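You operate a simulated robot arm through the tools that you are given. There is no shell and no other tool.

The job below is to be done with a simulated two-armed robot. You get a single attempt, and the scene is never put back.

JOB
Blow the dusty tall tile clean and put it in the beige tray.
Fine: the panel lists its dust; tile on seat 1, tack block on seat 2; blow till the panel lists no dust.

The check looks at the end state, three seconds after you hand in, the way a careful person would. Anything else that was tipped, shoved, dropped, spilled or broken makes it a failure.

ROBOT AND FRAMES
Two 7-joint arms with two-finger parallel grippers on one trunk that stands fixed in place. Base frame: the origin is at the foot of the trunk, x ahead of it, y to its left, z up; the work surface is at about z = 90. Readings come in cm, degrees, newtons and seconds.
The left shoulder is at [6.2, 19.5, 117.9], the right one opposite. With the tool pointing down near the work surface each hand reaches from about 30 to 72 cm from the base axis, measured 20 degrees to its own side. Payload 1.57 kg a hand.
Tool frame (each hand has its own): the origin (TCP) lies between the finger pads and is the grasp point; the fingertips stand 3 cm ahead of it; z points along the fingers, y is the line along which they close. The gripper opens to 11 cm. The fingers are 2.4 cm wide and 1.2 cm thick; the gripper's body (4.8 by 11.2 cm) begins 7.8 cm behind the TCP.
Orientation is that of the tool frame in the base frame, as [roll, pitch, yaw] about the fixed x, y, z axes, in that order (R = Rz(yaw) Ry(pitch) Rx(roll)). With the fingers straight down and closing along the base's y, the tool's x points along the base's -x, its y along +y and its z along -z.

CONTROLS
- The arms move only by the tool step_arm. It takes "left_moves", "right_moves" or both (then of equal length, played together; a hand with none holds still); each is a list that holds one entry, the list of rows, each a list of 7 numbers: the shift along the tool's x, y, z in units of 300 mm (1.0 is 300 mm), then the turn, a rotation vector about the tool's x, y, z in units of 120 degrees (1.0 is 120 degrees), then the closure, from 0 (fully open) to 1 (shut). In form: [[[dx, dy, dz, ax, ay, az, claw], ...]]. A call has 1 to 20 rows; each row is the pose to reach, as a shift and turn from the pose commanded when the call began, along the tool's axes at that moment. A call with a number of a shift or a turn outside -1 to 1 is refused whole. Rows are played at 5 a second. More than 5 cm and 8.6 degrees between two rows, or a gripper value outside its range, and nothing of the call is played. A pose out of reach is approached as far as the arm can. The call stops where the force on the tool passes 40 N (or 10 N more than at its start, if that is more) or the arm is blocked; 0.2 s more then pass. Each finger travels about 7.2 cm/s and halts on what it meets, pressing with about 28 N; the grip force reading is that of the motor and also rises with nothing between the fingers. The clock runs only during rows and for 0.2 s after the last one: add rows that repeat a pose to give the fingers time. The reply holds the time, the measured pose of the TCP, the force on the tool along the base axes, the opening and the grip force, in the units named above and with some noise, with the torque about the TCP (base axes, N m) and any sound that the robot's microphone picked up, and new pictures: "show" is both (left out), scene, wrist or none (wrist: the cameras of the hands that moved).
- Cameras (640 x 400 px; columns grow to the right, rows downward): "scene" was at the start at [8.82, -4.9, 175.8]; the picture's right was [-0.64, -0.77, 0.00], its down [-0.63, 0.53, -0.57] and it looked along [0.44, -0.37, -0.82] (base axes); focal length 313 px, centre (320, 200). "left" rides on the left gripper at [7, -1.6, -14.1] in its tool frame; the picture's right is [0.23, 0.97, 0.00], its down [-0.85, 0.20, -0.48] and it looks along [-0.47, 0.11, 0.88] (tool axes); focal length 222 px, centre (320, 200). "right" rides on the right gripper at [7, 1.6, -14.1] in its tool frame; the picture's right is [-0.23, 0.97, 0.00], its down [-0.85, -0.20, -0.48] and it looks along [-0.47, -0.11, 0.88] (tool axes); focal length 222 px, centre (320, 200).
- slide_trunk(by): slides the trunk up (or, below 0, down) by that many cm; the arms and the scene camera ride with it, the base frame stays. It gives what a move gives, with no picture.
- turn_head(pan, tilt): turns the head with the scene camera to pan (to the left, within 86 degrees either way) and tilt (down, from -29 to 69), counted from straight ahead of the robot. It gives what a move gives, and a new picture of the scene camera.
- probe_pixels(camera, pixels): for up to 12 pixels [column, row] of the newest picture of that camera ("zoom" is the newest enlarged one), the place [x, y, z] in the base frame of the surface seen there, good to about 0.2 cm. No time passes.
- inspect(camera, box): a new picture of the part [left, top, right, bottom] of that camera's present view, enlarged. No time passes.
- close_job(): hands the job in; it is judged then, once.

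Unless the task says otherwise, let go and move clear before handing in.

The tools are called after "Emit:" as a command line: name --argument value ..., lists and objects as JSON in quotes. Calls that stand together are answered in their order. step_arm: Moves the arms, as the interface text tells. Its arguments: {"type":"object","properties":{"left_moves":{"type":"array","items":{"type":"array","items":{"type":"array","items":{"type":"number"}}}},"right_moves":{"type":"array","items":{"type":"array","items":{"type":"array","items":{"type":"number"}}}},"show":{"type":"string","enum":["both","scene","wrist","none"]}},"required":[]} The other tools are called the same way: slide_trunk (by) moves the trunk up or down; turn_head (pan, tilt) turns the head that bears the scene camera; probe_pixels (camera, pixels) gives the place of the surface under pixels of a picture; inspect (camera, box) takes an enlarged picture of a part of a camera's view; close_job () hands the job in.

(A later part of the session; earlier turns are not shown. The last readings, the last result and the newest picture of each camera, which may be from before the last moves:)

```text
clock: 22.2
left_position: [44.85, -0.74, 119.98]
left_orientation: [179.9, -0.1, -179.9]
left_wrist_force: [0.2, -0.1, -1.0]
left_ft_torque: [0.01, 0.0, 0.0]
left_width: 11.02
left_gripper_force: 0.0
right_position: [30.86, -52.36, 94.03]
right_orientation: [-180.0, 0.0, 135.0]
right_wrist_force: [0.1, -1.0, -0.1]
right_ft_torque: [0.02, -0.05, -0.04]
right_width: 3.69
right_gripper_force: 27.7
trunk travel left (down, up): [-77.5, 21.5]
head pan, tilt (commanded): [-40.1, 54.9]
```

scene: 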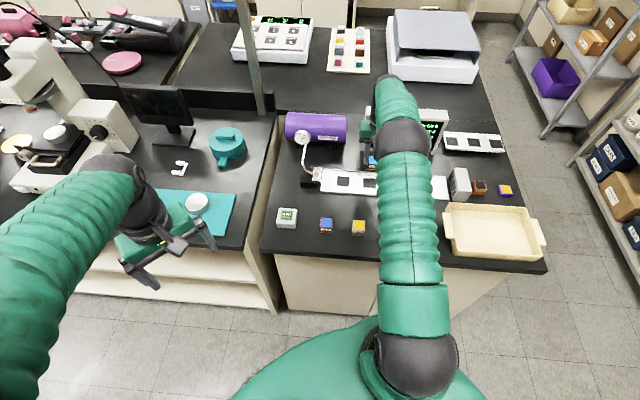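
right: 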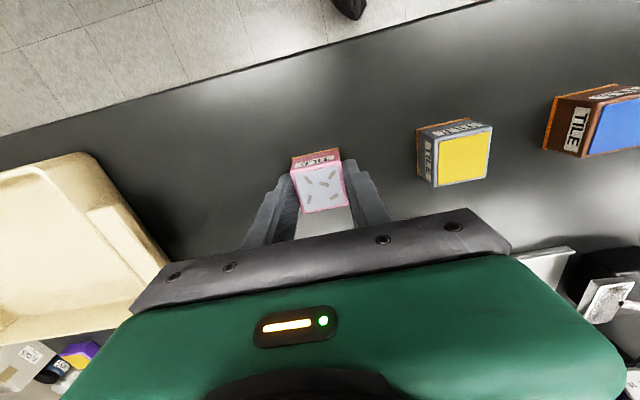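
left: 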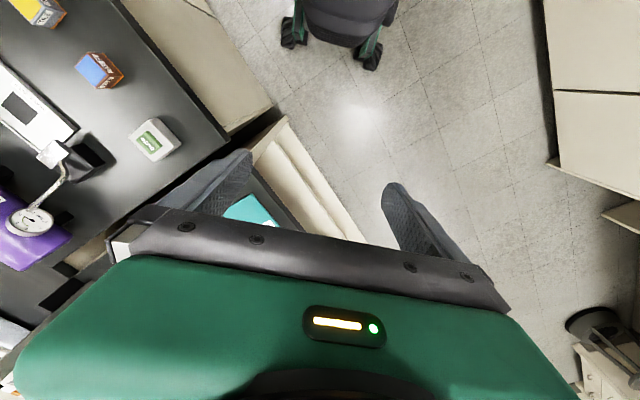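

The tile is gripped (3.69 cm, 27.7 N). I'll lift it 10 cm and carry it over seat 1.

Emit:
step_arm --right_moves '[[[0, 0, -0.06, 0, 0, 0, 1], [0, 0, -0.15, 0, 0, 0, 1], [0, 0, -0.25, 0, 0, 0, 1], [0, 0, -0.333, 0, 0, 0, 1], [-0.078, 0.065, -0.333, 0, 0, 0, 1], [-0.155, 0.13, -0.333, 0, 0, 0, 1], [-0.233, 0.196, -0.333, 0, 0, 0, 1], [-0.311, 0.261, -0.333, 0, 0, 0, 1], [-0.388, 0.326, -0.333, 0, 0, 0, 1], [-0.466, 0.391, -0.333, 0, 0, 0, 1], [-0.543, 0.457, -0.333, 0, 0, 0, 1], [-0.621, 0.522, -0.333, 0, 0, 0, 1], [-0.621, 0.522, -0.333, 0, 0, 0, 1], [-0.621, 0.522, -0.333, 0, 0, 0, 1]]]' --show "both"

Emit:
inspect --camera "right" --box '[240, 100, 400, 220]'

Emit:
probe_pixels --camera "right" --pixels '[[320, 185], [313, 180], [330, 185]]'

```text
clock: 25.2
left_position: [44.91, -0.62, 120.03]
left_orientation: [180.0, 0.0, 180.0]
left_wrist_force: [-0.3, -0.3, 0.2]
left_ft_torque: [-0.03, 0.02, -0.04]
left_width: 11.0
left_gripper_force: 0.1
right_position: [55.28, -54.42, 103.67]
right_orientation: [-180.0, 0.0, 134.9]
right_wrist_force: [-0.5, -0.7, 0.4]
right_ft_torque: [0.0, 0.0, -0.01]
right_width: 3.71
right_gripper_force: 28.5
trunk travel left (down, up): [-77.5, 21.5]
head pan, tilt (commanded): [-40.1, 54.9]
```

scene: 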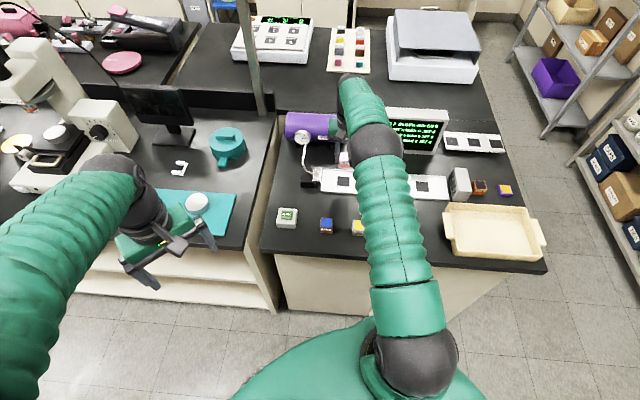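
right: 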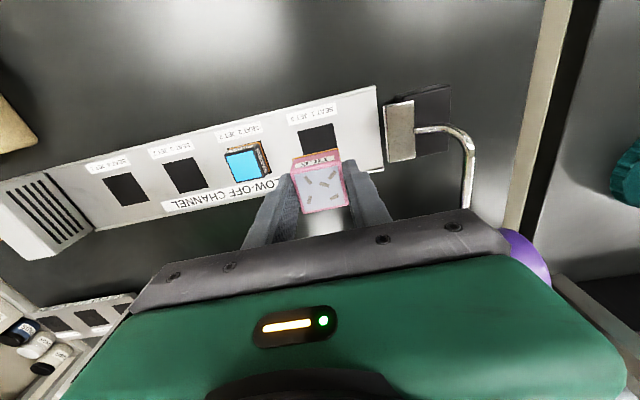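

```text
3.33 times, centred on (320, 160) of right
```

zoom: 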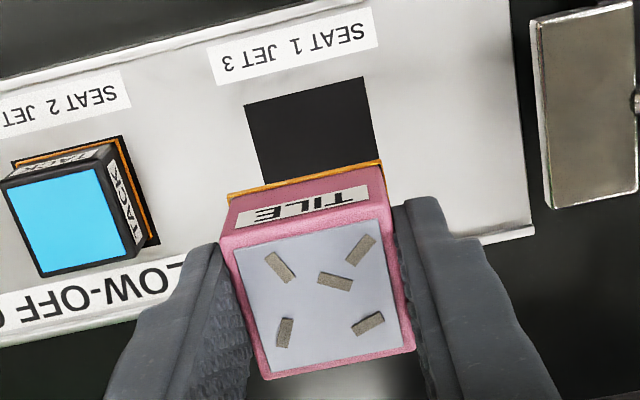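

```text
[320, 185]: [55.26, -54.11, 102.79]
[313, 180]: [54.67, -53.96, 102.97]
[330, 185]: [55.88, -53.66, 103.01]
```

The tile is centred above seat 1's outline. I'll lower it to about 0.5 cm above the seat.

Emit:
step_arm --right_moves '[[[0, 0, 0.08, 0, 0, 0, 1], [0, 0, 0.16, 0, 0, 0, 1], [0, 0, 0.22, 0, 0, 0, 1], [0, 0, 0.265, 0, 0, 0, 1], [0, 0, 0.293, 0, 0, 0, 1], [0, 0, 0.293, 0, 0, 0, 1], [0, 0, 0.293, 0, 0, 0, 1]]]' --show "wrist"

Emit:
inspect --camera "right" --box '[240, 120, 400, 240]'

```text
clock: 26.8
left_position: [44.92, -0.66, 119.88]
left_orientation: [180.0, 0.0, 179.9]
left_wrist_force: [-0.2, 1.2, 0.3]
left_ft_torque: [-0.02, 0.01, 0.03]
left_width: 11.0
left_gripper_force: 0.1
right_position: [55.24, -54.36, 94.95]
right_orientation: [180.0, 0.0, 135.0]
right_wrist_force: [-0.7, 0.1, -0.5]
right_ft_torque: [0.0, 0.0, 0.01]
right_width: 3.69
right_gripper_force: 28.1
trunk travel left (down, up): [-77.5, 21.5]
head pan, tilt (commanded): [-40.1, 54.9]
```

right: 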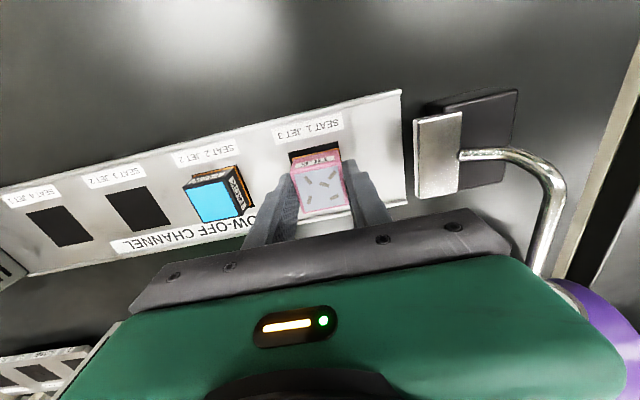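

```text
3.33 times, centred on (320, 180) of right
```

zoom: 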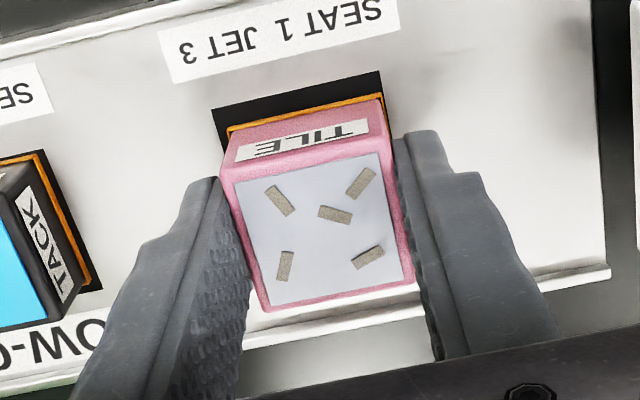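

The tile is over the outline, perhaps 0.1–0.2 cm to the far side. I'll correct slightly and lower in small steps until it touches.

Emit:
step_arm --right_moves '[[[0.004, 0, 0.004, 0, 0, 0, 1], [0.004, 0, 0.008, 0, 0, 0, 1], [0.004, 0, 0.012, 0, 0, 0, 1], [0.004, 0, 0.012, 0, 0, 0, 1]]]' --show "none"

```text
clock: 27.8
left_position: [44.92, -0.67, 120.05]
left_orientation: [-179.9, 0.0, 180.0]
left_wrist_force: [0.4, -0.1, -0.3]
left_ft_torque: [0.01, -0.01, 0.0]
left_width: 10.98
left_gripper_force: 0.0
right_position: [55.11, -54.23, 94.62]
right_orientation: [180.0, -0.1, 135.1]
right_wrist_force: [-0.2, -0.3, -0.3]
right_ft_torque: [-0.02, 0.01, 0.02]
right_width: 3.7
right_gripper_force: 27.1
trunk travel left (down, up): [-77.5, 21.5]
head pan, tilt (commanded): [-40.1, 54.9]
```

Still no contact at 94.6. I'll continue down in small steps.

Emit:
step_arm --right_moves '[[[0, 0, 0.003, 0, 0, 0, 1], [0, 0, 0.006, 0, 0, 0, 1], [0, 0, 0.006, 0, 0, 0, 1]]]' --show "none"

```text
clock: 28.6
left_position: [44.97, -0.65, 119.96]
left_orientation: [-180.0, 0.0, -180.0]
left_wrist_force: [-0.2, 0.7, 0.3]
left_ft_torque: [0.0, -0.01, 0.0]
left_width: 10.97
left_gripper_force: 0.0
right_position: [55.26, -54.39, 94.5]
right_orientation: [180.0, 0.2, 135.0]
right_wrist_force: [0.0, -0.3, 4.4]
right_ft_torque: [0.17, 0.17, 0.02]
right_width: 3.71
right_gripper_force: 27.9
trunk travel left (down, up): [-77.5, 21.5]
head pan, tilt (commanded): [-40.1, 54.9]
```

A 4.4 N upward force shows the tile is resting on seat 1. I'll release it and rise.

Emit:
step_arm --right_moves '[[[0, 0, 0, 0, 0, 0, 0.6], [0, 0, 0, 0, 0, 0, 0.5], [0, 0, 0, 0, 0, 0, 0.45], [0, 0, 0, 0, 0, 0, 0.45], [0, 0, -0.05, 0, 0, 0, 0.45], [0, 0, -0.15, 0, 0, 0, 0.45], [0, 0, -0.25, 0, 0, 0, 0.45], [0, 0, -0.35, 0, 0, 0, 0.45]]]' --show "wrist"

Emit:
inspect --camera "right" --box '[220, 80, 420, 190]'

```text
clock: 30.4
left_position: [44.94, -0.69, 120.04]
left_orientation: [180.0, -0.1, 179.9]
left_wrist_force: [-0.5, 0.2, 0.0]
left_ft_torque: [-0.02, -0.02, -0.01]
left_width: 11.03
left_gripper_force: 0.1
right_position: [55.08, -54.33, 105.31]
right_orientation: [179.9, -0.2, 135.0]
right_wrist_force: [0.1, -1.2, -0.5]
right_ft_torque: [0.04, -0.01, -0.01]
right_width: 6.05
right_gripper_force: 0.1
trunk travel left (down, up): [-77.5, 21.5]
head pan, tilt (commanded): [-40.1, 54.9]
```

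right: 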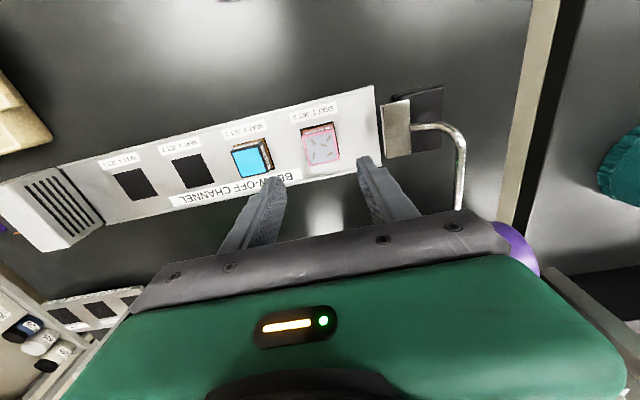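

```text
3.20 times, centred on (320, 135) of right
```

zoom: 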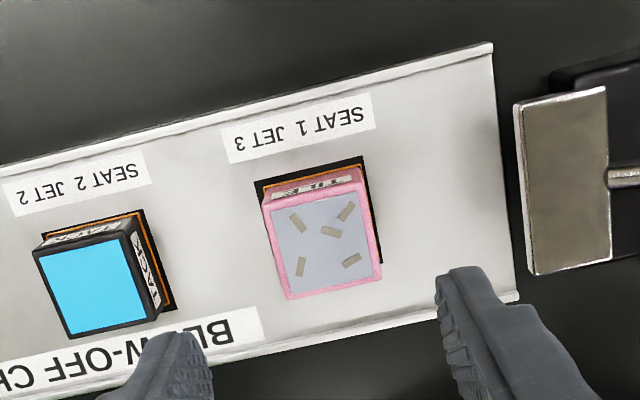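

Tile and tack block both sit within their outlines. Next I'll close the fingers and move above the BLOW button at (55.0, −30.4), keeping high past the nozzle.

Emit:
step_arm --right_moves '[[[0, 0, -0.1, 0, 0, 0, 0.7], [0.081, 0.08, -0.1, 0, 0, 0, 1], [0.162, 0.16, -0.1, 0, 0, 0, 1], [0.243, 0.24, -0.1, 0, 0, 0, 1], [0.325, 0.321, -0.1, 0, 0, 0, 1], [0.406, 0.401, -0.1, 0, 0, 0, 1], [0.487, 0.481, -0.1, 0, 0, 0, 1], [0.568, 0.561, -0.1, 0, 0, 0, 1], [0.568, 0.561, 0, 0, 0, 0, 1], [0.568, 0.561, 0.1, 0, 0, 0, 1], [0.568, 0.561, 0.2, 0, 0, 0, 1], [0.568, 0.561, 0.2, 0, 0, 0, 1], [0.568, 0.561, 0.2, 0, 0, 0, 1]]]' --show "both"

Emit:
inspect --camera "right" --box '[240, 100, 400, 220]'

```text
clock: 33.2
left_position: [45.06, -0.47, 120.03]
left_orientation: [-179.9, -0.1, -180.0]
left_wrist_force: [0.0, 0.5, 0.6]
left_ft_torque: [0.0, -0.04, -0.02]
left_width: 11.0
left_gripper_force: 0.0
right_position: [55.02, -29.98, 98.89]
right_orientation: [179.9, 0.0, 135.0]
right_wrist_force: [-0.1, -0.1, 0.2]
right_ft_torque: [0.0, -0.03, 0.04]
right_width: 0.01
right_gripper_force: 21.7
trunk travel left (down, up): [-77.5, 21.5]
head pan, tilt (commanded): [-40.1, 54.9]
```

scene: 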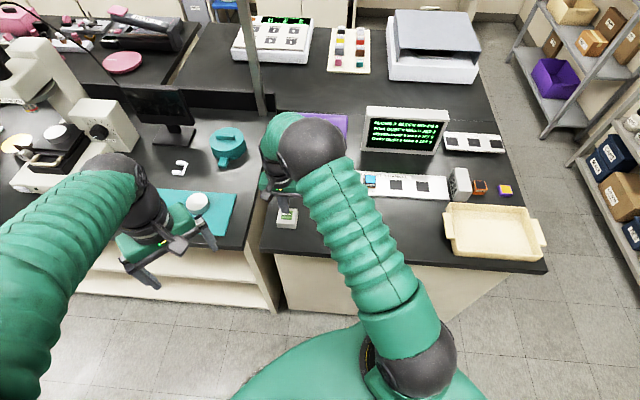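
right: 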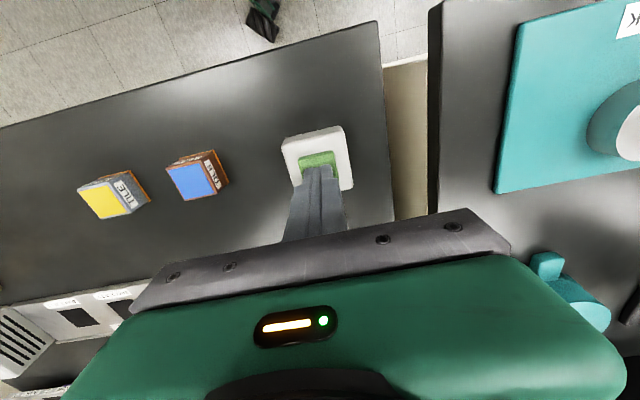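

```text
3.33 times, centred on (320, 160) of right
```

zoom: 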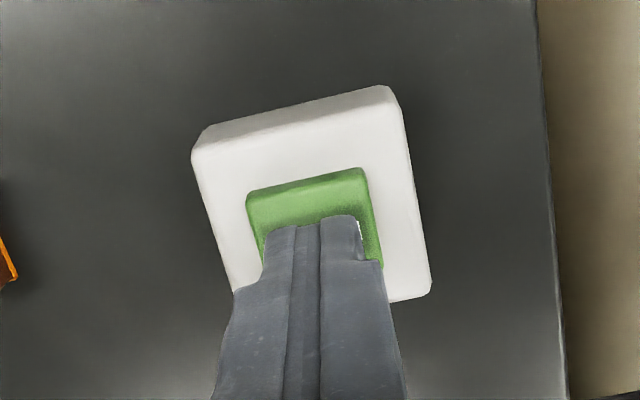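

The closed fingertips are over the green cap (about (320, 168)), around 1.9 cm above it. I'll come down onto it in steps.

Emit:
step_arm --right_moves '[[[0, 0, 0.03, 0, 0, 0, 1], [0, 0, 0.05, 0, 0, 0, 1], [0, 0, 0.058, 0, 0, 0, 1], [0, 0, 0.064, 0, 0, 0, 1], [0, 0, 0.064, 0, 0, 0, 1]]]' --show "none"

```text
clock: 34.4
left_position: [44.85, -0.71, 119.98]
left_orientation: [180.0, -0.1, 180.0]
left_wrist_force: [0.2, -0.8, -0.2]
left_ft_torque: [0.01, -0.01, 0.0]
left_width: 11.01
left_gripper_force: 0.0
right_position: [55.0, -30.33, 97.05]
right_orientation: [180.0, 0.0, 135.0]
right_wrist_force: [0.1, -0.6, -1.0]
right_ft_torque: [-0.01, -0.01, -0.02]
right_width: 0.02
right_gripper_force: 21.9
trunk travel left (down, up): [-77.5, 21.5]
head pan, tilt (commanded): [-40.1, 54.9]
```

No contact yet at 97.05. I'll press 0.35 cm further and read the force and sound.

Emit:
step_arm --right_moves '[[[0, 0, 0.004, 0, 0, 0, 1], [0, 0, 0.008, 0, 0, 0, 1], [0, 0, 0.012, 0, 0, 0, 1], [0, 0, 0.012, 0, 0, 0, 1]]]' --show "none"

```text
clock: 35.4
left_position: [45.03, -0.65, 119.96]
left_orientation: [180.0, 0.0, -180.0]
left_wrist_force: [-0.2, 0.6, 1.0]
left_ft_torque: [0.0, 0.01, 0.02]
left_width: 11.01
left_gripper_force: 0.0
right_position: [54.91, -30.25, 96.67]
right_orientation: [-180.0, 0.1, 135.0]
right_wrist_force: [-1.0, 0.8, 1.8]
right_ft_torque: [0.03, -0.02, 0.03]
right_width: 0.0
right_gripper_force: 21.2
trunk travel left (down, up): [-77.5, 21.5]
head pan, tilt (commanded): [-40.1, 54.9]
```

The force has only just begun to rise (1.8 N at 96.67). I'll press about 0.3 cm further.

Emit:
step_arm --right_moves '[[[0, 0, 0.004, 0, 0, 0, 1], [0, 0, 0.008, 0, 0, 0, 1], [0, 0, 0.01, 0, 0, 0, 1], [0, 0, 0.01, 0, 0, 0, 1]]]' --show "none"

Emit:
inspect --camera "scene" --box '[355, 95, 455, 160]'

```text
clock: 36.4
left_position: [44.88, -0.64, 120.01]
left_orientation: [180.0, 0.1, 179.9]
left_wrist_force: [-0.6, 0.6, 0.3]
left_ft_torque: [0.0, -0.02, 0.03]
left_width: 11.0
left_gripper_force: 0.1
right_position: [54.94, -30.24, 96.46]
right_orientation: [-180.0, 0.0, 135.0]
right_wrist_force: [1.3, -2.5, 4.5]
right_ft_torque: [-0.08, 0.02, 0.01]
right_width: 0.02
right_gripper_force: 21.6
trunk travel left (down, up): [-77.5, 21.5]
head pan, tilt (commanded): [-40.1, 54.9]
heard: click
```

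```text
6.15 times, centred on (405, 128) of scene
```

zoom: 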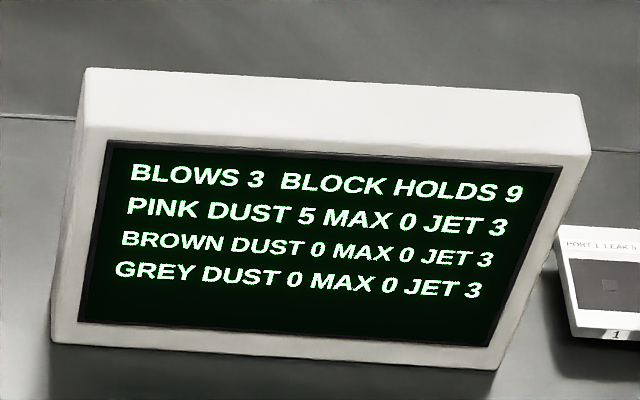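

A click was heard at 4.5 N; the panel has not changed yet. I'll release the button, rise 1.5 cm and look again.

Emit:
step_arm --right_moves '[[[0, 0, -0.01, 0, 0, 0, 1], [0, 0, -0.03, 0, 0, 0, 1], [0, 0, -0.05, 0, 0, 0, 1], [0, 0, -0.05, 0, 0, 0, 1]]]' --show "scene"

Emit:
inspect --camera "scene" --box '[355, 95, 455, 160]'

Emit:
inspect --camera "scene" --box '[320, 155, 460, 215]'

```text
clock: 37.4
left_position: [44.95, -0.58, 119.84]
left_orientation: [-180.0, 0.1, 179.9]
left_wrist_force: [-0.7, -0.1, 0.0]
left_ft_torque: [0.0, -0.01, 0.01]
left_width: 11.02
left_gripper_force: 0.0
right_position: [54.98, -30.2, 97.89]
right_orientation: [-179.9, 0.0, 135.0]
right_wrist_force: [0.4, -0.2, -0.3]
right_ft_torque: [-0.04, 0.0, 0.0]
right_width: 0.0
right_gripper_force: 21.5
trunk travel left (down, up): [-77.5, 21.5]
head pan, tilt (commanded): [-40.1, 54.9]
```

scene: 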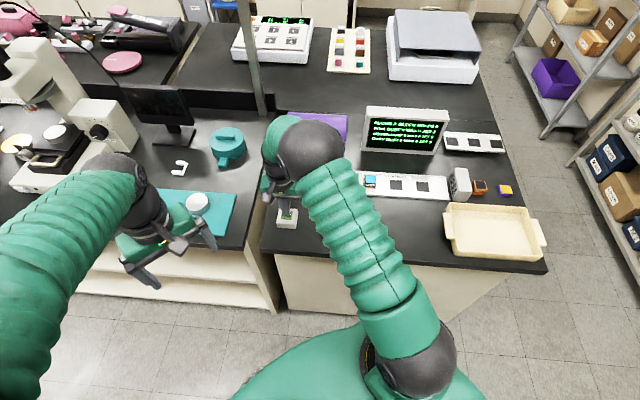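

```text
6.15 times, centred on (405, 128) of scene
```

zoom: 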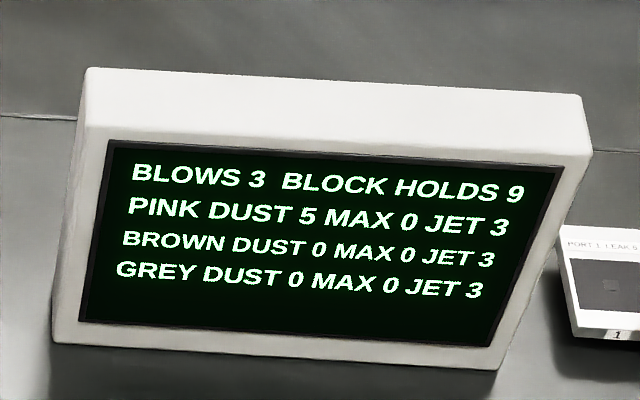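

```text
4.57 times, centred on (390, 185) of scene
```

zoom: 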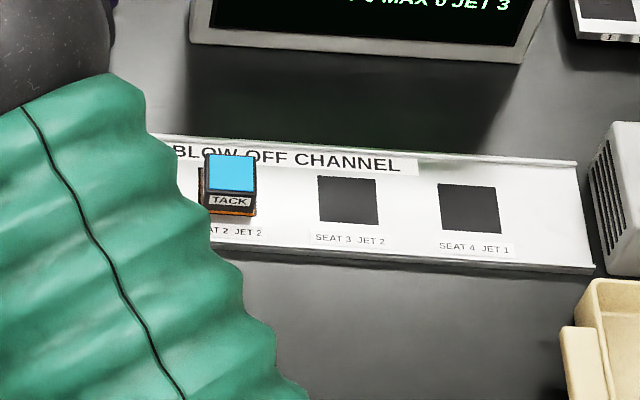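

The click gave no change on the panel. I'll let a couple of seconds pass in case the blow is delayed, then look again.

Emit:
step_arm --right_moves '[[[0, 0, -0.01, 0, 0, 0, 1], [0, 0, -0.01, 0, 0, 0, 1], [0, 0, -0.01, 0, 0, 0, 1], [0, 0, -0.01, 0, 0, 0, 1], [0, 0, -0.01, 0, 0, 0, 1], [0, 0, -0.01, 0, 0, 0, 1], [0, 0, -0.01, 0, 0, 0, 1], [0, 0, -0.01, 0, 0, 0, 1], [0, 0, -0.01, 0, 0, 0, 1], [0, 0, -0.01, 0, 0, 0, 1]]]' --show "wrist"

Emit:
inspect --camera "scene" --box '[355, 95, 455, 160]'

```text
clock: 39.6
left_position: [44.81, -0.65, 119.98]
left_orientation: [-180.0, 0.0, -180.0]
left_wrist_force: [-1.2, -0.6, 0.1]
left_ft_torque: [0.0, -0.01, -0.04]
left_width: 11.0
left_gripper_force: 0.0
right_position: [54.88, -30.24, 98.17]
right_orientation: [-180.0, 0.1, 135.0]
right_wrist_force: [-0.1, 0.2, 0.5]
right_ft_torque: [-0.01, 0.02, 0.0]
right_width: 0.0
right_gripper_force: 21.5
trunk travel left (down, up): [-77.5, 21.5]
head pan, tilt (commanded): [-40.1, 54.9]
```

right: 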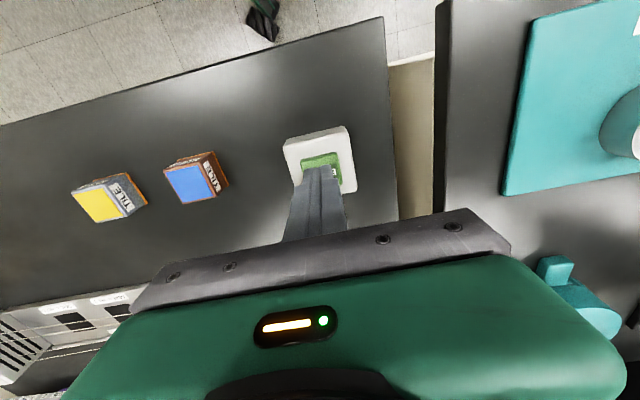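

```text
6.15 times, centred on (405, 128) of scene
```

zoom: 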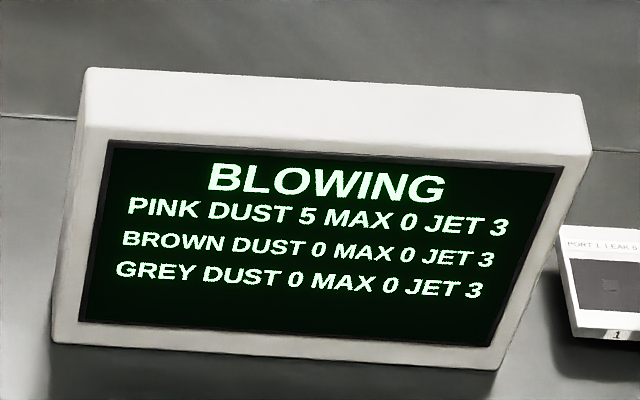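

The panel now says BLOWING. I'll hold still for a few seconds until it finishes.

Emit:
step_arm --right_moves '[[[0, 0, -0.01, 0, 0, 0, 1], [0, 0, -0.01, 0, 0, 0, 1], [0, 0, -0.01, 0, 0, 0, 1], [0, 0, -0.01, 0, 0, 0, 1], [0, 0, -0.01, 0, 0, 0, 1], [0, 0, -0.01, 0, 0, 0, 1], [0, 0, -0.01, 0, 0, 0, 1], [0, 0, -0.01, 0, 0, 0, 1], [0, 0, -0.01, 0, 0, 0, 1], [0, 0, -0.01, 0, 0, 0, 1], [0, 0, -0.01, 0, 0, 0, 1], [0, 0, -0.01, 0, 0, 0, 1], [0, 0, -0.01, 0, 0, 0, 1], [0, 0, -0.01, 0, 0, 0, 1], [0, 0, -0.01, 0, 0, 0, 1]]]' --show "none"

Emit:
inspect --camera "scene" --box '[355, 95, 455, 160]'

```text
clock: 42.8
left_position: [45.04, -0.64, 119.97]
left_orientation: [-180.0, -0.1, -180.0]
left_wrist_force: [-0.1, 0.4, 0.0]
left_ft_torque: [0.02, 0.03, 0.0]
left_width: 10.99
left_gripper_force: 0.0
right_position: [54.92, -30.22, 98.39]
right_orientation: [179.9, 0.1, 135.0]
right_wrist_force: [-0.3, 0.1, 0.1]
right_ft_torque: [0.05, -0.02, -0.03]
right_width: 0.0
right_gripper_force: 21.4
trunk travel left (down, up): [-77.5, 21.5]
head pan, tilt (commanded): [-40.1, 54.9]
```

```text
6.15 times, centred on (405, 128) of scene
```

zoom: 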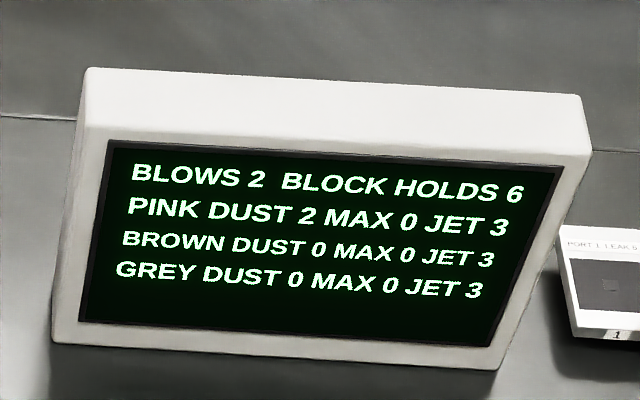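

The blow worked: BLOWS 2, BLOCK HOLDS 6, PINK DUST 2. I'll press the button once more the same way, let go, and wait.

Emit:
step_arm --right_moves '[[[0, 0, 0.03, 0, 0, 0, 1], [0, 0, 0.05, 0, 0, 0, 1], [0, 0, 0.058, 0, 0, 0, 1], [0, 0, 0.064, 0, 0, 0, 1], [0, 0, 0.068, 0, 0, 0, 1], [0, 0, 0.07, 0, 0, 0, 1], [0, 0, 0.07, 0, 0, 0, 1]]]' --show "none"

```text
clock: 44.4
left_position: [44.81, -0.75, 119.91]
left_orientation: [-180.0, -0.1, -179.9]
left_wrist_force: [-0.1, -0.9, -0.3]
left_ft_torque: [-0.01, -0.03, 0.02]
left_width: 10.98
left_gripper_force: 0.0
right_position: [54.86, -30.38, 96.33]
right_orientation: [-180.0, -0.1, 135.0]
right_wrist_force: [-1.8, -1.9, 6.2]
right_ft_torque: [-0.04, 0.06, -0.02]
right_width: 0.0
right_gripper_force: 21.8
trunk travel left (down, up): [-77.5, 21.5]
head pan, tilt (commanded): [-40.1, 54.9]
heard: click
```

A second click was heard. I'll rise off the button and wait for the blow to run.

Emit:
step_arm --right_moves '[[[0, 0, -0.02, 0, 0, 0, 1], [0, 0, -0.06, 0, 0, 0, 1], [0, 0, -0.1, 0, 0, 0, 1], [0, 0, -0.1, 0, 0, 0, 1], [0, 0, -0.1, 0, 0, 0, 1], [0, 0, -0.1, 0, 0, 0, 1], [0, 0, -0.1, 0, 0, 0, 1], [0, 0, -0.1, 0, 0, 0, 1], [0, 0, -0.1, 0, 0, 0, 1], [0, 0, -0.1, 0, 0, 0, 1], [0, 0, -0.1, 0, 0, 0, 1], [0, 0, -0.1, 0, 0, 0, 1], [0, 0, -0.1, 0, 0, 0, 1], [0, 0, -0.1, 0, 0, 0, 1], [0, 0, -0.1, 0, 0, 0, 1], [0, 0, -0.1, 0, 0, 0, 1], [0, 0, -0.1, 0, 0, 0, 1], [0, 0, -0.1, 0, 0, 0, 1], [0, 0, -0.1, 0, 0, 0, 1], [0, 0, -0.1, 0, 0, 0, 1]]]' --show "none"

Emit:
inspect --camera "scene" --box '[355, 95, 455, 160]'

```text
clock: 48.6
left_position: [44.88, -0.61, 119.93]
left_orientation: [-179.9, 0.0, -179.9]
left_wrist_force: [-0.8, 0.7, 0.8]
left_ft_torque: [0.0, 0.04, 0.0]
left_width: 11.0
left_gripper_force: 0.1
right_position: [55.04, -30.28, 99.31]
right_orientation: [180.0, 0.1, 135.1]
right_wrist_force: [0.1, 0.3, -0.1]
right_ft_torque: [0.0, 0.01, 0.0]
right_width: 0.0
right_gripper_force: 21.5
trunk travel left (down, up): [-77.5, 21.5]
head pan, tilt (commanded): [-40.1, 54.9]
```

```text
6.15 times, centred on (405, 128) of scene
```

zoom: 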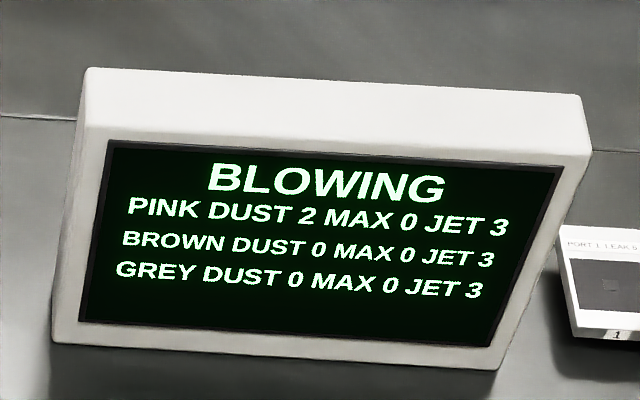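

The panel says BLOWING again. I'll wait two more seconds.

Emit:
step_arm --right_moves '[[[0, 0, 0, 0, 0, 0, 1], [0, 0, 0, 0, 0, 0, 1], [0, 0, 0, 0, 0, 0, 1], [0, 0, 0, 0, 0, 0, 1], [0, 0, 0, 0, 0, 0, 1], [0, 0, 0, 0, 0, 0, 1], [0, 0, 0, 0, 0, 0, 1], [0, 0, 0, 0, 0, 0, 1], [0, 0, 0, 0, 0, 0, 1], [0, 0, 0, 0, 0, 0, 1]]]' --show "none"

Emit:
inspect --camera "scene" --box '[355, 95, 455, 160]'

```text
clock: 50.8
left_position: [45.07, -0.54, 119.95]
left_orientation: [180.0, 0.1, -180.0]
left_wrist_force: [-0.2, -0.7, -0.6]
left_ft_torque: [0.04, 0.02, 0.0]
left_width: 10.99
left_gripper_force: 0.0
right_position: [55.13, -30.31, 99.35]
right_orientation: [-180.0, 0.0, 135.0]
right_wrist_force: [0.6, -0.4, 0.0]
right_ft_torque: [0.05, 0.02, 0.0]
right_width: 0.01
right_gripper_force: 21.7
trunk travel left (down, up): [-77.5, 21.5]
head pan, tilt (commanded): [-40.1, 54.9]
```

```text
6.15 times, centred on (405, 128) of scene
```

zoom: 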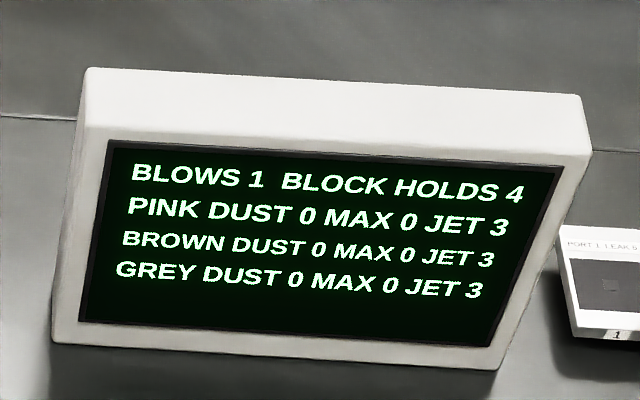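

The panel now lists dust 0 for all tiles (BLOWS 1, BLOCK HOLDS 4). I'll go back above seat 1 and fetch the clean pink tile.

Emit:
step_arm --right_moves '[[[0, 0, -0.1, 0, 0, 0, 1], [0, 0, -0.2, 0, 0, 0, 1], [0, 0, -0.29, 0, 0, 0, 1], [-0.082, -0.08, -0.29, 0, 0, 0, 1], [-0.164, -0.161, -0.29, 0, 0, 0, 1], [-0.246, -0.241, -0.29, 0, 0, 0, 1], [-0.327, -0.322, -0.29, 0, 0, 0, 1], [-0.409, -0.402, -0.29, 0, 0, 0, 1], [-0.491, -0.483, -0.29, 0, 0, 0, 1], [-0.573, -0.563, -0.29, 0, 0, 0, 0.8], [-0.573, -0.563, -0.2, 0, 0, 0, 0.45], [-0.573, -0.563, -0.1, 0, 0, 0, 0.45], [-0.573, -0.563, -0.1, 0, 0, 0, 0.45], [-0.573, -0.563, -0.1, 0, 0, 0, 0.45]]]' --show "wrist"

Emit:
inspect --camera "right" --box '[220, 90, 420, 200]'

```text
clock: 53.8
left_position: [44.96, -0.66, 119.95]
left_orientation: [-179.9, 0.0, -180.0]
left_wrist_force: [0.0, 0.3, -0.3]
left_ft_torque: [-0.04, 0.0, -0.01]
left_width: 11.01
left_gripper_force: 0.0
right_position: [55.12, -54.33, 102.57]
right_orientation: [180.0, 0.1, 135.0]
right_wrist_force: [-0.8, 0.0, 0.3]
right_ft_torque: [-0.06, 0.02, 0.02]
right_width: 6.07
right_gripper_force: 0.0
trunk travel left (down, up): [-77.5, 21.5]
head pan, tilt (commanded): [-40.1, 54.9]
```

right: 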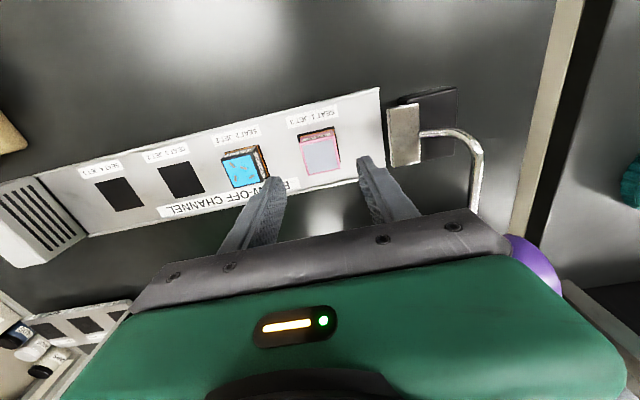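

```text
3.20 times, centred on (320, 145) of right
```

zoom: 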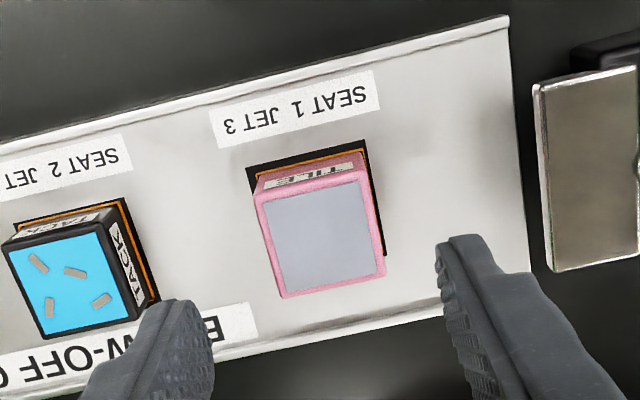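

The pink tile's face is clean, and the flecks now sit on the tack block. I'll descend to TCP 94.55 and grip the tile.

Emit:
step_arm --right_moves '[[[0, 0, 0.08, 0, 0, 0, 0.45], [0, 0, 0.16, 0, 0, 0, 0.45], [0, 0, 0.23, 0, 0, 0, 0.45], [0, 0, 0.266, 0, 0, 0, 0.45], [0, 0, 0.266, 0, 0, 0, 0.45], [0, 0, 0.266, 0, 0, 0, 0.55], [0, 0, 0.266, 0, 0, 0, 0.65], [0, 0, 0.266, 0, 0, 0, 0.75], [0, 0, 0.266, 0, 0, 0, 0.9], [0, 0, 0.266, 0, 0, 0, 1.0], [0, 0, 0.266, 0, 0, 0, 1.0]]]' --show "wrist"

```text
clock: 56.2
left_position: [44.94, -0.68, 120.0]
left_orientation: [180.0, 0.0, 180.0]
left_wrist_force: [0.0, 0.2, -0.8]
left_ft_torque: [0.01, -0.02, 0.01]
left_width: 11.0
left_gripper_force: 0.1
right_position: [55.21, -54.48, 94.46]
right_orientation: [180.0, 0.0, 135.0]
right_wrist_force: [0.9, 0.5, 0.3]
right_ft_torque: [0.02, 0.0, 0.0]
right_width: 3.74
right_gripper_force: 27.9
trunk travel left (down, up): [-77.5, 21.5]
head pan, tilt (commanded): [-40.1, 54.9]
```

right: 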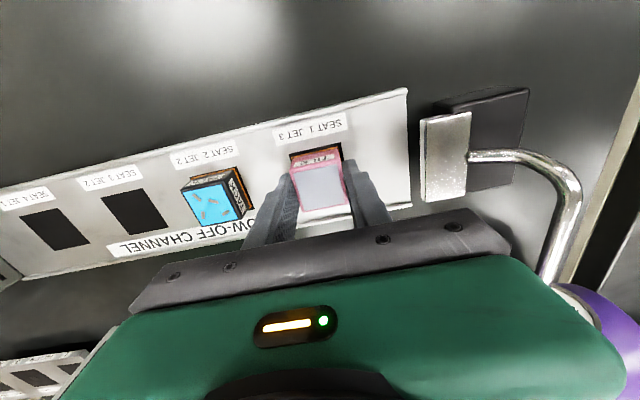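

The clean tile is gripped (3.74 cm, 27.9 N). Before carrying it I'll measure the tray in the scene view.

Emit:
inspect --camera "scene" --box '[430, 160, 560, 270]'

```text
3.64 times, centred on (495, 215) of scene
```

zoom: 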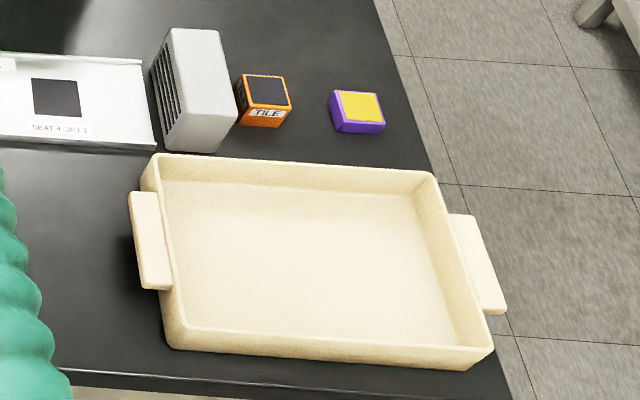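

Emit:
probe_pixels --camera "zoom" --pixels '[[150, 160], [430, 175], [485, 350], [175, 340], [170, 190], [410, 198], [455, 335], [195, 320], [300, 250], [250, 260], [150, 240], [225, 230]]'

```text
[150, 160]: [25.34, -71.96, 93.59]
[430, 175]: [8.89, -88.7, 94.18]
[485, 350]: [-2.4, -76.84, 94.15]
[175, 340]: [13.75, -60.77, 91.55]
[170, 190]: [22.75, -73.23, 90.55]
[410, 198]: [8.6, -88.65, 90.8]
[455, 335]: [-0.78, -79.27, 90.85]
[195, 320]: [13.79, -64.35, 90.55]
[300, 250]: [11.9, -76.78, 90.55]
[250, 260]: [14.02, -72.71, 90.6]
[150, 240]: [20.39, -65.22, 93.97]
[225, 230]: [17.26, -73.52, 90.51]
```

The tray's inside runs from about (22.8, −73.2) to (−0.8, −79.3), floor at 90.5 and rim at 94.2. I'll lift the tile clear and carry it halfway toward (12.8, −74.5).

Emit:
step_arm --right_moves '[[[0, 0, -0.05, 0, 0, 0, 1], [0, 0, -0.14, 0, 0, 0, 1], [0, 0, -0.26, 0, 0, 0, 1], [0, 0, -0.38, 0, 0, 0, 1], [0.038, -0.105, -0.38, 0, 0, 0, 1], [0.075, -0.21, -0.38, 0, 0, 0, 1], [0.113, -0.316, -0.38, 0, 0, 0, 1], [0.15, -0.421, -0.38, 0, 0, 0, 1], [0.188, -0.526, -0.38, 0, 0, 0, 1], [0.225, -0.631, -0.38, 0, 0, 0, 1], [0.263, -0.737, -0.38, 0, 0, 0, 1], [0.263, -0.737, -0.38, 0, 0, 0, 1]]]' --show "wrist"

```text
clock: 58.8
left_position: [45.02, -0.76, 119.84]
left_orientation: [179.9, 0.1, 180.0]
left_wrist_force: [0.1, -0.3, 0.4]
left_ft_torque: [-0.01, -0.02, 0.0]
left_width: 11.01
left_gripper_force: 0.1
right_position: [34.06, -64.58, 106.14]
right_orientation: [180.0, 0.0, 135.1]
right_wrist_force: [-0.1, -0.3, -0.3]
right_ft_torque: [0.01, 0.0, 0.0]
right_width: 3.67
right_gripper_force: 27.5
trunk travel left (down, up): [-77.5, 21.5]
head pan, tilt (commanded): [-40.1, 54.9]
```

right: 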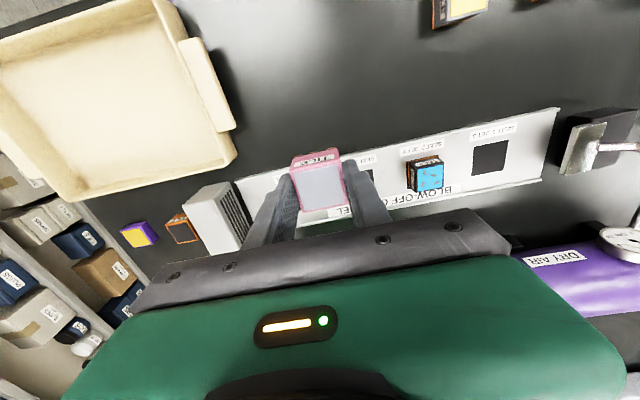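

The tile hangs safely at 106, and the tack block remained on seat 2. I'll carry on to above the tray.

Emit:
step_arm --right_moves '[[[0.038, -0.105, 0, 0, 0, 0, 1], [0.075, -0.21, 0, 0, 0, 0, 1], [0.113, -0.316, 0, 0, 0, 0, 1], [0.15, -0.421, 0, 0, 0, 0, 1], [0.188, -0.526, 0, 0, 0, 0, 1], [0.225, -0.631, 0, 0, 0, 0, 1], [0.263, -0.737, 0, 0, 0, 0, 1], [0.263, -0.737, 0, 0, 0, 0, 1], [0.263, -0.737, 0, 0, 0, 0, 1]]]' --show "both"

```text
clock: 60.8
left_position: [45.1, -0.61, 120.04]
left_orientation: [180.0, 0.0, 179.9]
left_wrist_force: [0.2, 0.1, -0.4]
left_ft_torque: [-0.04, -0.03, -0.01]
left_width: 11.02
left_gripper_force: 0.0
right_position: [12.77, -74.44, 105.75]
right_orientation: [-180.0, 0.1, 135.0]
right_wrist_force: [0.1, 0.1, 0.7]
right_ft_torque: [0.02, 0.05, 0.0]
right_width: 3.69
right_gripper_force: 28.1
trunk travel left (down, up): [-77.5, 21.5]
head pan, tilt (commanded): [-40.1, 54.9]
```

scene: 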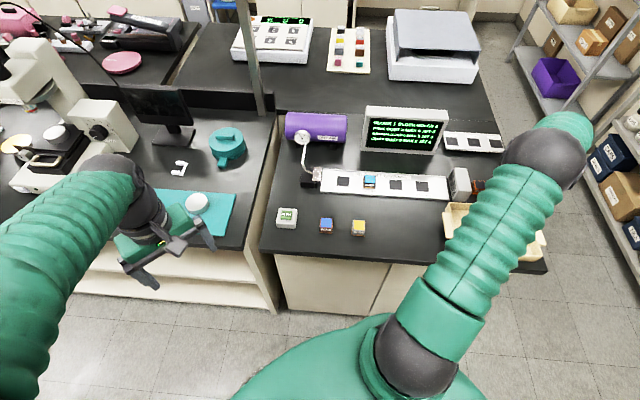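
right: 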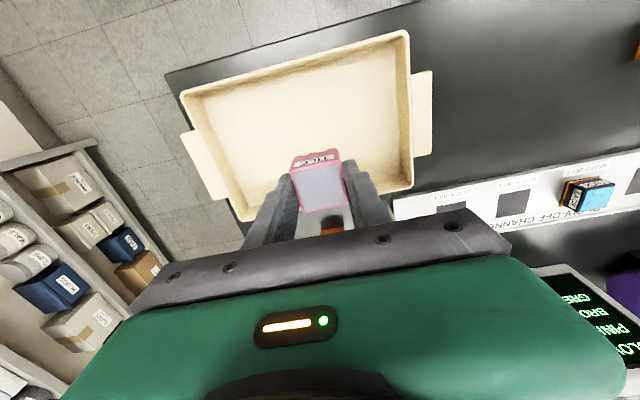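

The tile is over the tray's inside at (12.8, −74.4). I'll lower it to about 0.6 cm above the floor.

Emit:
step_arm --right_moves '[[[0, 0, 0.08, 0, 0, 0, 1], [0, 0, 0.16, 0, 0, 0, 1], [0, 0, 0.24, 0, 0, 0, 1], [0, 0, 0.31, 0, 0, 0, 1], [0, 0, 0.345, 0, 0, 0, 1], [0, 0, 0.36, 0, 0, 0, 1], [0, 0, 0.36, 0, 0, 0, 1]]]' --show "wrist"

```text
clock: 62.4
left_position: [44.99, -0.74, 120.01]
left_orientation: [179.9, 0.1, -180.0]
left_wrist_force: [-1.1, -0.5, 0.8]
left_ft_torque: [0.03, 0.04, 0.0]
left_width: 11.0
left_gripper_force: 0.1
right_position: [12.64, -74.59, 94.94]
right_orientation: [179.9, 0.1, 135.0]
right_wrist_force: [-0.2, -0.2, -1.0]
right_ft_torque: [-0.02, 0.01, -0.01]
right_width: 3.71
right_gripper_force: 27.8
trunk travel left (down, up): [-77.5, 21.5]
head pan, tilt (commanded): [-40.1, 54.9]
```

right: 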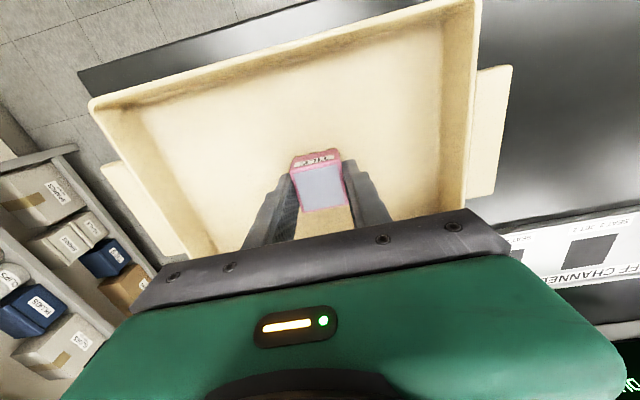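

No contact yet, and the tile is well inside the tray walls. I'll lower in small steps to the floor.

Emit:
step_arm --right_moves '[[[0, 0, 0.005, 0, 0, 0, 1], [0, 0, 0.01, 0, 0, 0, 1], [0, 0, 0.014, 0, 0, 0, 1], [0, 0, 0.014, 0, 0, 0, 1]]]' --show "none"

```text
clock: 63.4
left_position: [44.94, -0.62, 120.03]
left_orientation: [-180.0, 0.0, -180.0]
left_wrist_force: [0.3, -0.1, -0.5]
left_ft_torque: [-0.01, 0.02, 0.0]
left_width: 10.99
left_gripper_force: 0.0
right_position: [12.75, -74.55, 94.53]
right_orientation: [179.9, 0.0, 135.0]
right_wrist_force: [0.2, -0.3, 0.0]
right_ft_torque: [-0.04, 0.02, 0.02]
right_width: 3.69
right_gripper_force: 27.9
trunk travel left (down, up): [-77.5, 21.5]
head pan, tilt (commanded): [-40.1, 54.9]
```

Still free at 94.5. I'll continue down in 0.1 cm steps.

Emit:
step_arm --right_moves '[[[0, 0, 0.003, 0, 0, 0, 1], [0, 0, 0.006, 0, 0, 0, 1], [0, 0, 0.006, 0, 0, 0, 1]]]' --show "none"

```text
clock: 64.2
left_position: [44.93, -0.65, 119.96]
left_orientation: [-179.9, 0.0, -180.0]
left_wrist_force: [-0.1, 1.2, 0.6]
left_ft_torque: [0.0, -0.04, 0.02]
left_width: 10.98
left_gripper_force: 0.0
right_position: [12.66, -74.46, 94.44]
right_orientation: [179.9, 0.0, 135.0]
right_wrist_force: [0.7, -0.4, -1.1]
right_ft_torque: [-0.01, -0.01, -0.01]
right_width: 3.7
right_gripper_force: 28.3
trunk travel left (down, up): [-77.5, 21.5]
head pan, tilt (commanded): [-40.1, 54.9]
```

Emit:
step_arm --right_moves '[[[0, 0, 0.003, 0, 0, 0, 1], [0, 0, 0.006, 0, 0, 0, 1], [0, 0, 0.006, 0, 0, 0, 1]]]' --show "none"

```text
clock: 65.0
left_position: [44.99, -0.7, 120.11]
left_orientation: [-180.0, 0.1, 179.9]
left_wrist_force: [-0.7, 0.9, 0.5]
left_ft_torque: [-0.01, -0.01, -0.01]
left_width: 11.0
left_gripper_force: 0.0
right_position: [12.61, -74.51, 94.25]
right_orientation: [-180.0, 0.0, 134.9]
right_wrist_force: [0.1, -0.1, -0.7]
right_ft_torque: [0.01, 0.01, -0.03]
right_width: 3.71
right_gripper_force: 27.4
trunk travel left (down, up): [-77.5, 21.5]
head pan, tilt (commanded): [-40.1, 54.9]
```

Still no floor contact at 94.25. I'll go a little further down.

Emit:
step_arm --right_moves '[[[0, 0, 0.003, 0, 0, 0, 1], [0, 0, 0.006, 0, 0, 0, 1], [0, 0, 0.006, 0, 0, 0, 1]]]' --show "none"

```text
clock: 65.8
left_position: [44.8, -0.58, 119.99]
left_orientation: [-179.9, 0.1, -180.0]
left_wrist_force: [0.8, 0.2, 0.5]
left_ft_torque: [0.02, 0.02, -0.04]
left_width: 11.02
left_gripper_force: 0.1
right_position: [12.64, -74.69, 94.09]
right_orientation: [-179.9, 0.1, 135.1]
right_wrist_force: [-1.4, -2.0, 11.0]
right_ft_torque: [0.03, -0.01, 0.0]
right_width: 3.72
right_gripper_force: 27.9
trunk travel left (down, up): [-77.5, 21.5]
head pan, tilt (commanded): [-40.1, 54.9]
```

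An 11 N upward force shows the tile is standing on the tray floor. I'll release and rise straight up.

Emit:
step_arm --right_moves '[[[0, 0, -0.003, 0, 0, 0, 1], [0, 0, -0.003, 0, 0, 0, 0.6], [0, 0, -0.003, 0, 0, 0, 0.5], [0, 0, -0.003, 0, 0, 0, 0.45], [0, 0, -0.003, 0, 0, 0, 0.45], [0, 0, -0.05, 0, 0, 0, 0.45], [0, 0, -0.15, 0, 0, 0, 0.45], [0, 0, -0.25, 0, 0, 0, 0.45], [0, 0, -0.35, 0, 0, 0, 0.45], [0, 0, -0.45, 0, 0, 0, 0.45], [0, 0, -0.55, 0, 0, 0, 0.45], [0, 0, -0.65, 0, 0, 0, 0.45]]]' --show "both"

Emit:
inspect --camera "right" --box '[160, 20, 460, 210]'

```text
clock: 68.4
left_position: [44.87, -0.64, 119.93]
left_orientation: [-180.0, 0.0, -179.9]
left_wrist_force: [-0.1, 0.3, 0.1]
left_ft_torque: [0.04, 0.01, 0.01]
left_width: 10.99
left_gripper_force: 0.0
right_position: [12.71, -74.64, 113.92]
right_orientation: [180.0, 0.0, 135.0]
right_wrist_force: [0.1, 0.9, 0.1]
right_ft_torque: [-0.02, 0.04, 0.0]
right_width: 6.05
right_gripper_force: 0.2
trunk travel left (down, up): [-77.5, 21.5]
head pan, tilt (commanded): [-40.1, 54.9]
```

scene: 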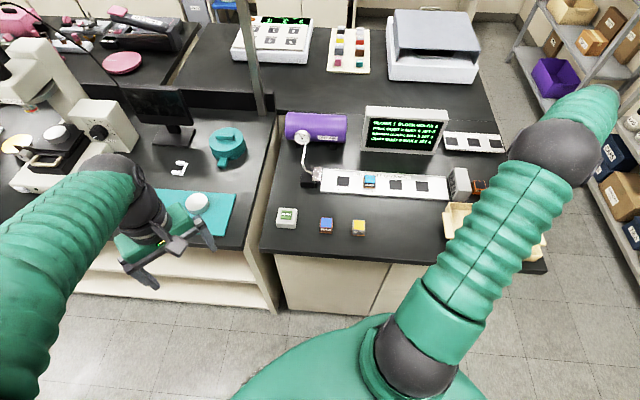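
right: 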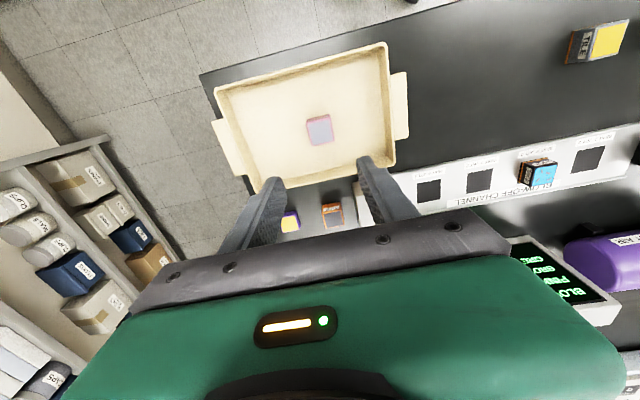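

```text
2.11 times, centred on (310, 115) of right
```

zoom: 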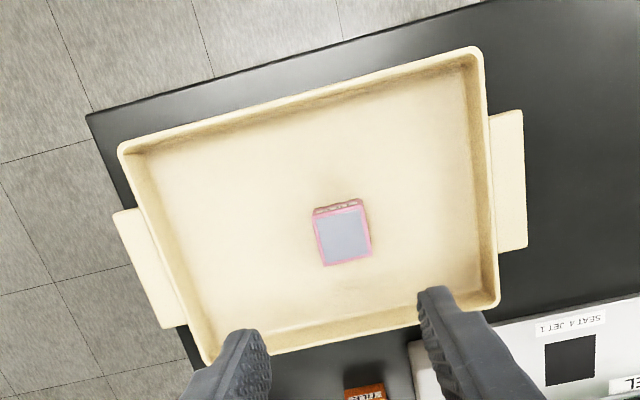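

The pink tile stands upright, clean, in the middle of the tray, and the hand is clear at 114. I'll check the panel and the channel a last time.

Emit:
inspect --camera "scene" --box '[355, 95, 455, 160]'

Emit:
inspect --camera "scene" --box '[265, 160, 465, 250]'

Emit:
inspect --camera "right" --box '[290, 100, 350, 150]'

```text
6.15 times, centred on (405, 128) of scene
```

zoom: 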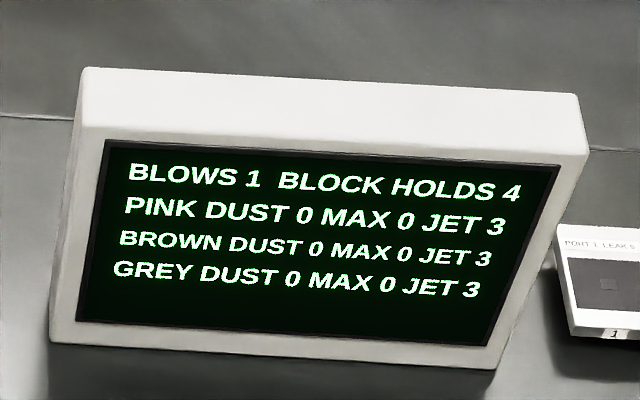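

```text
3.20 times, centred on (365, 205) of scene
```

zoom: 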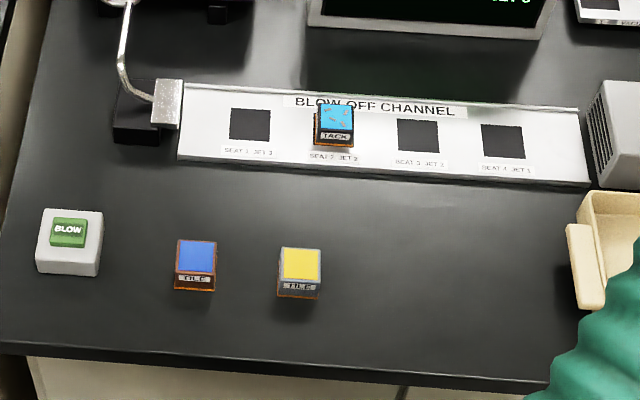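

```text
8.00 times, centred on (320, 125) of right
```

zoom: 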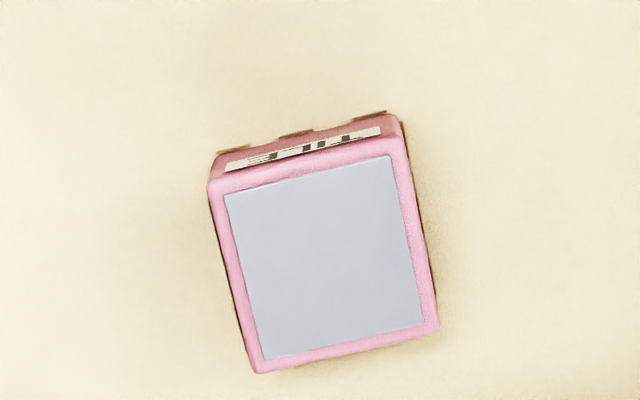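

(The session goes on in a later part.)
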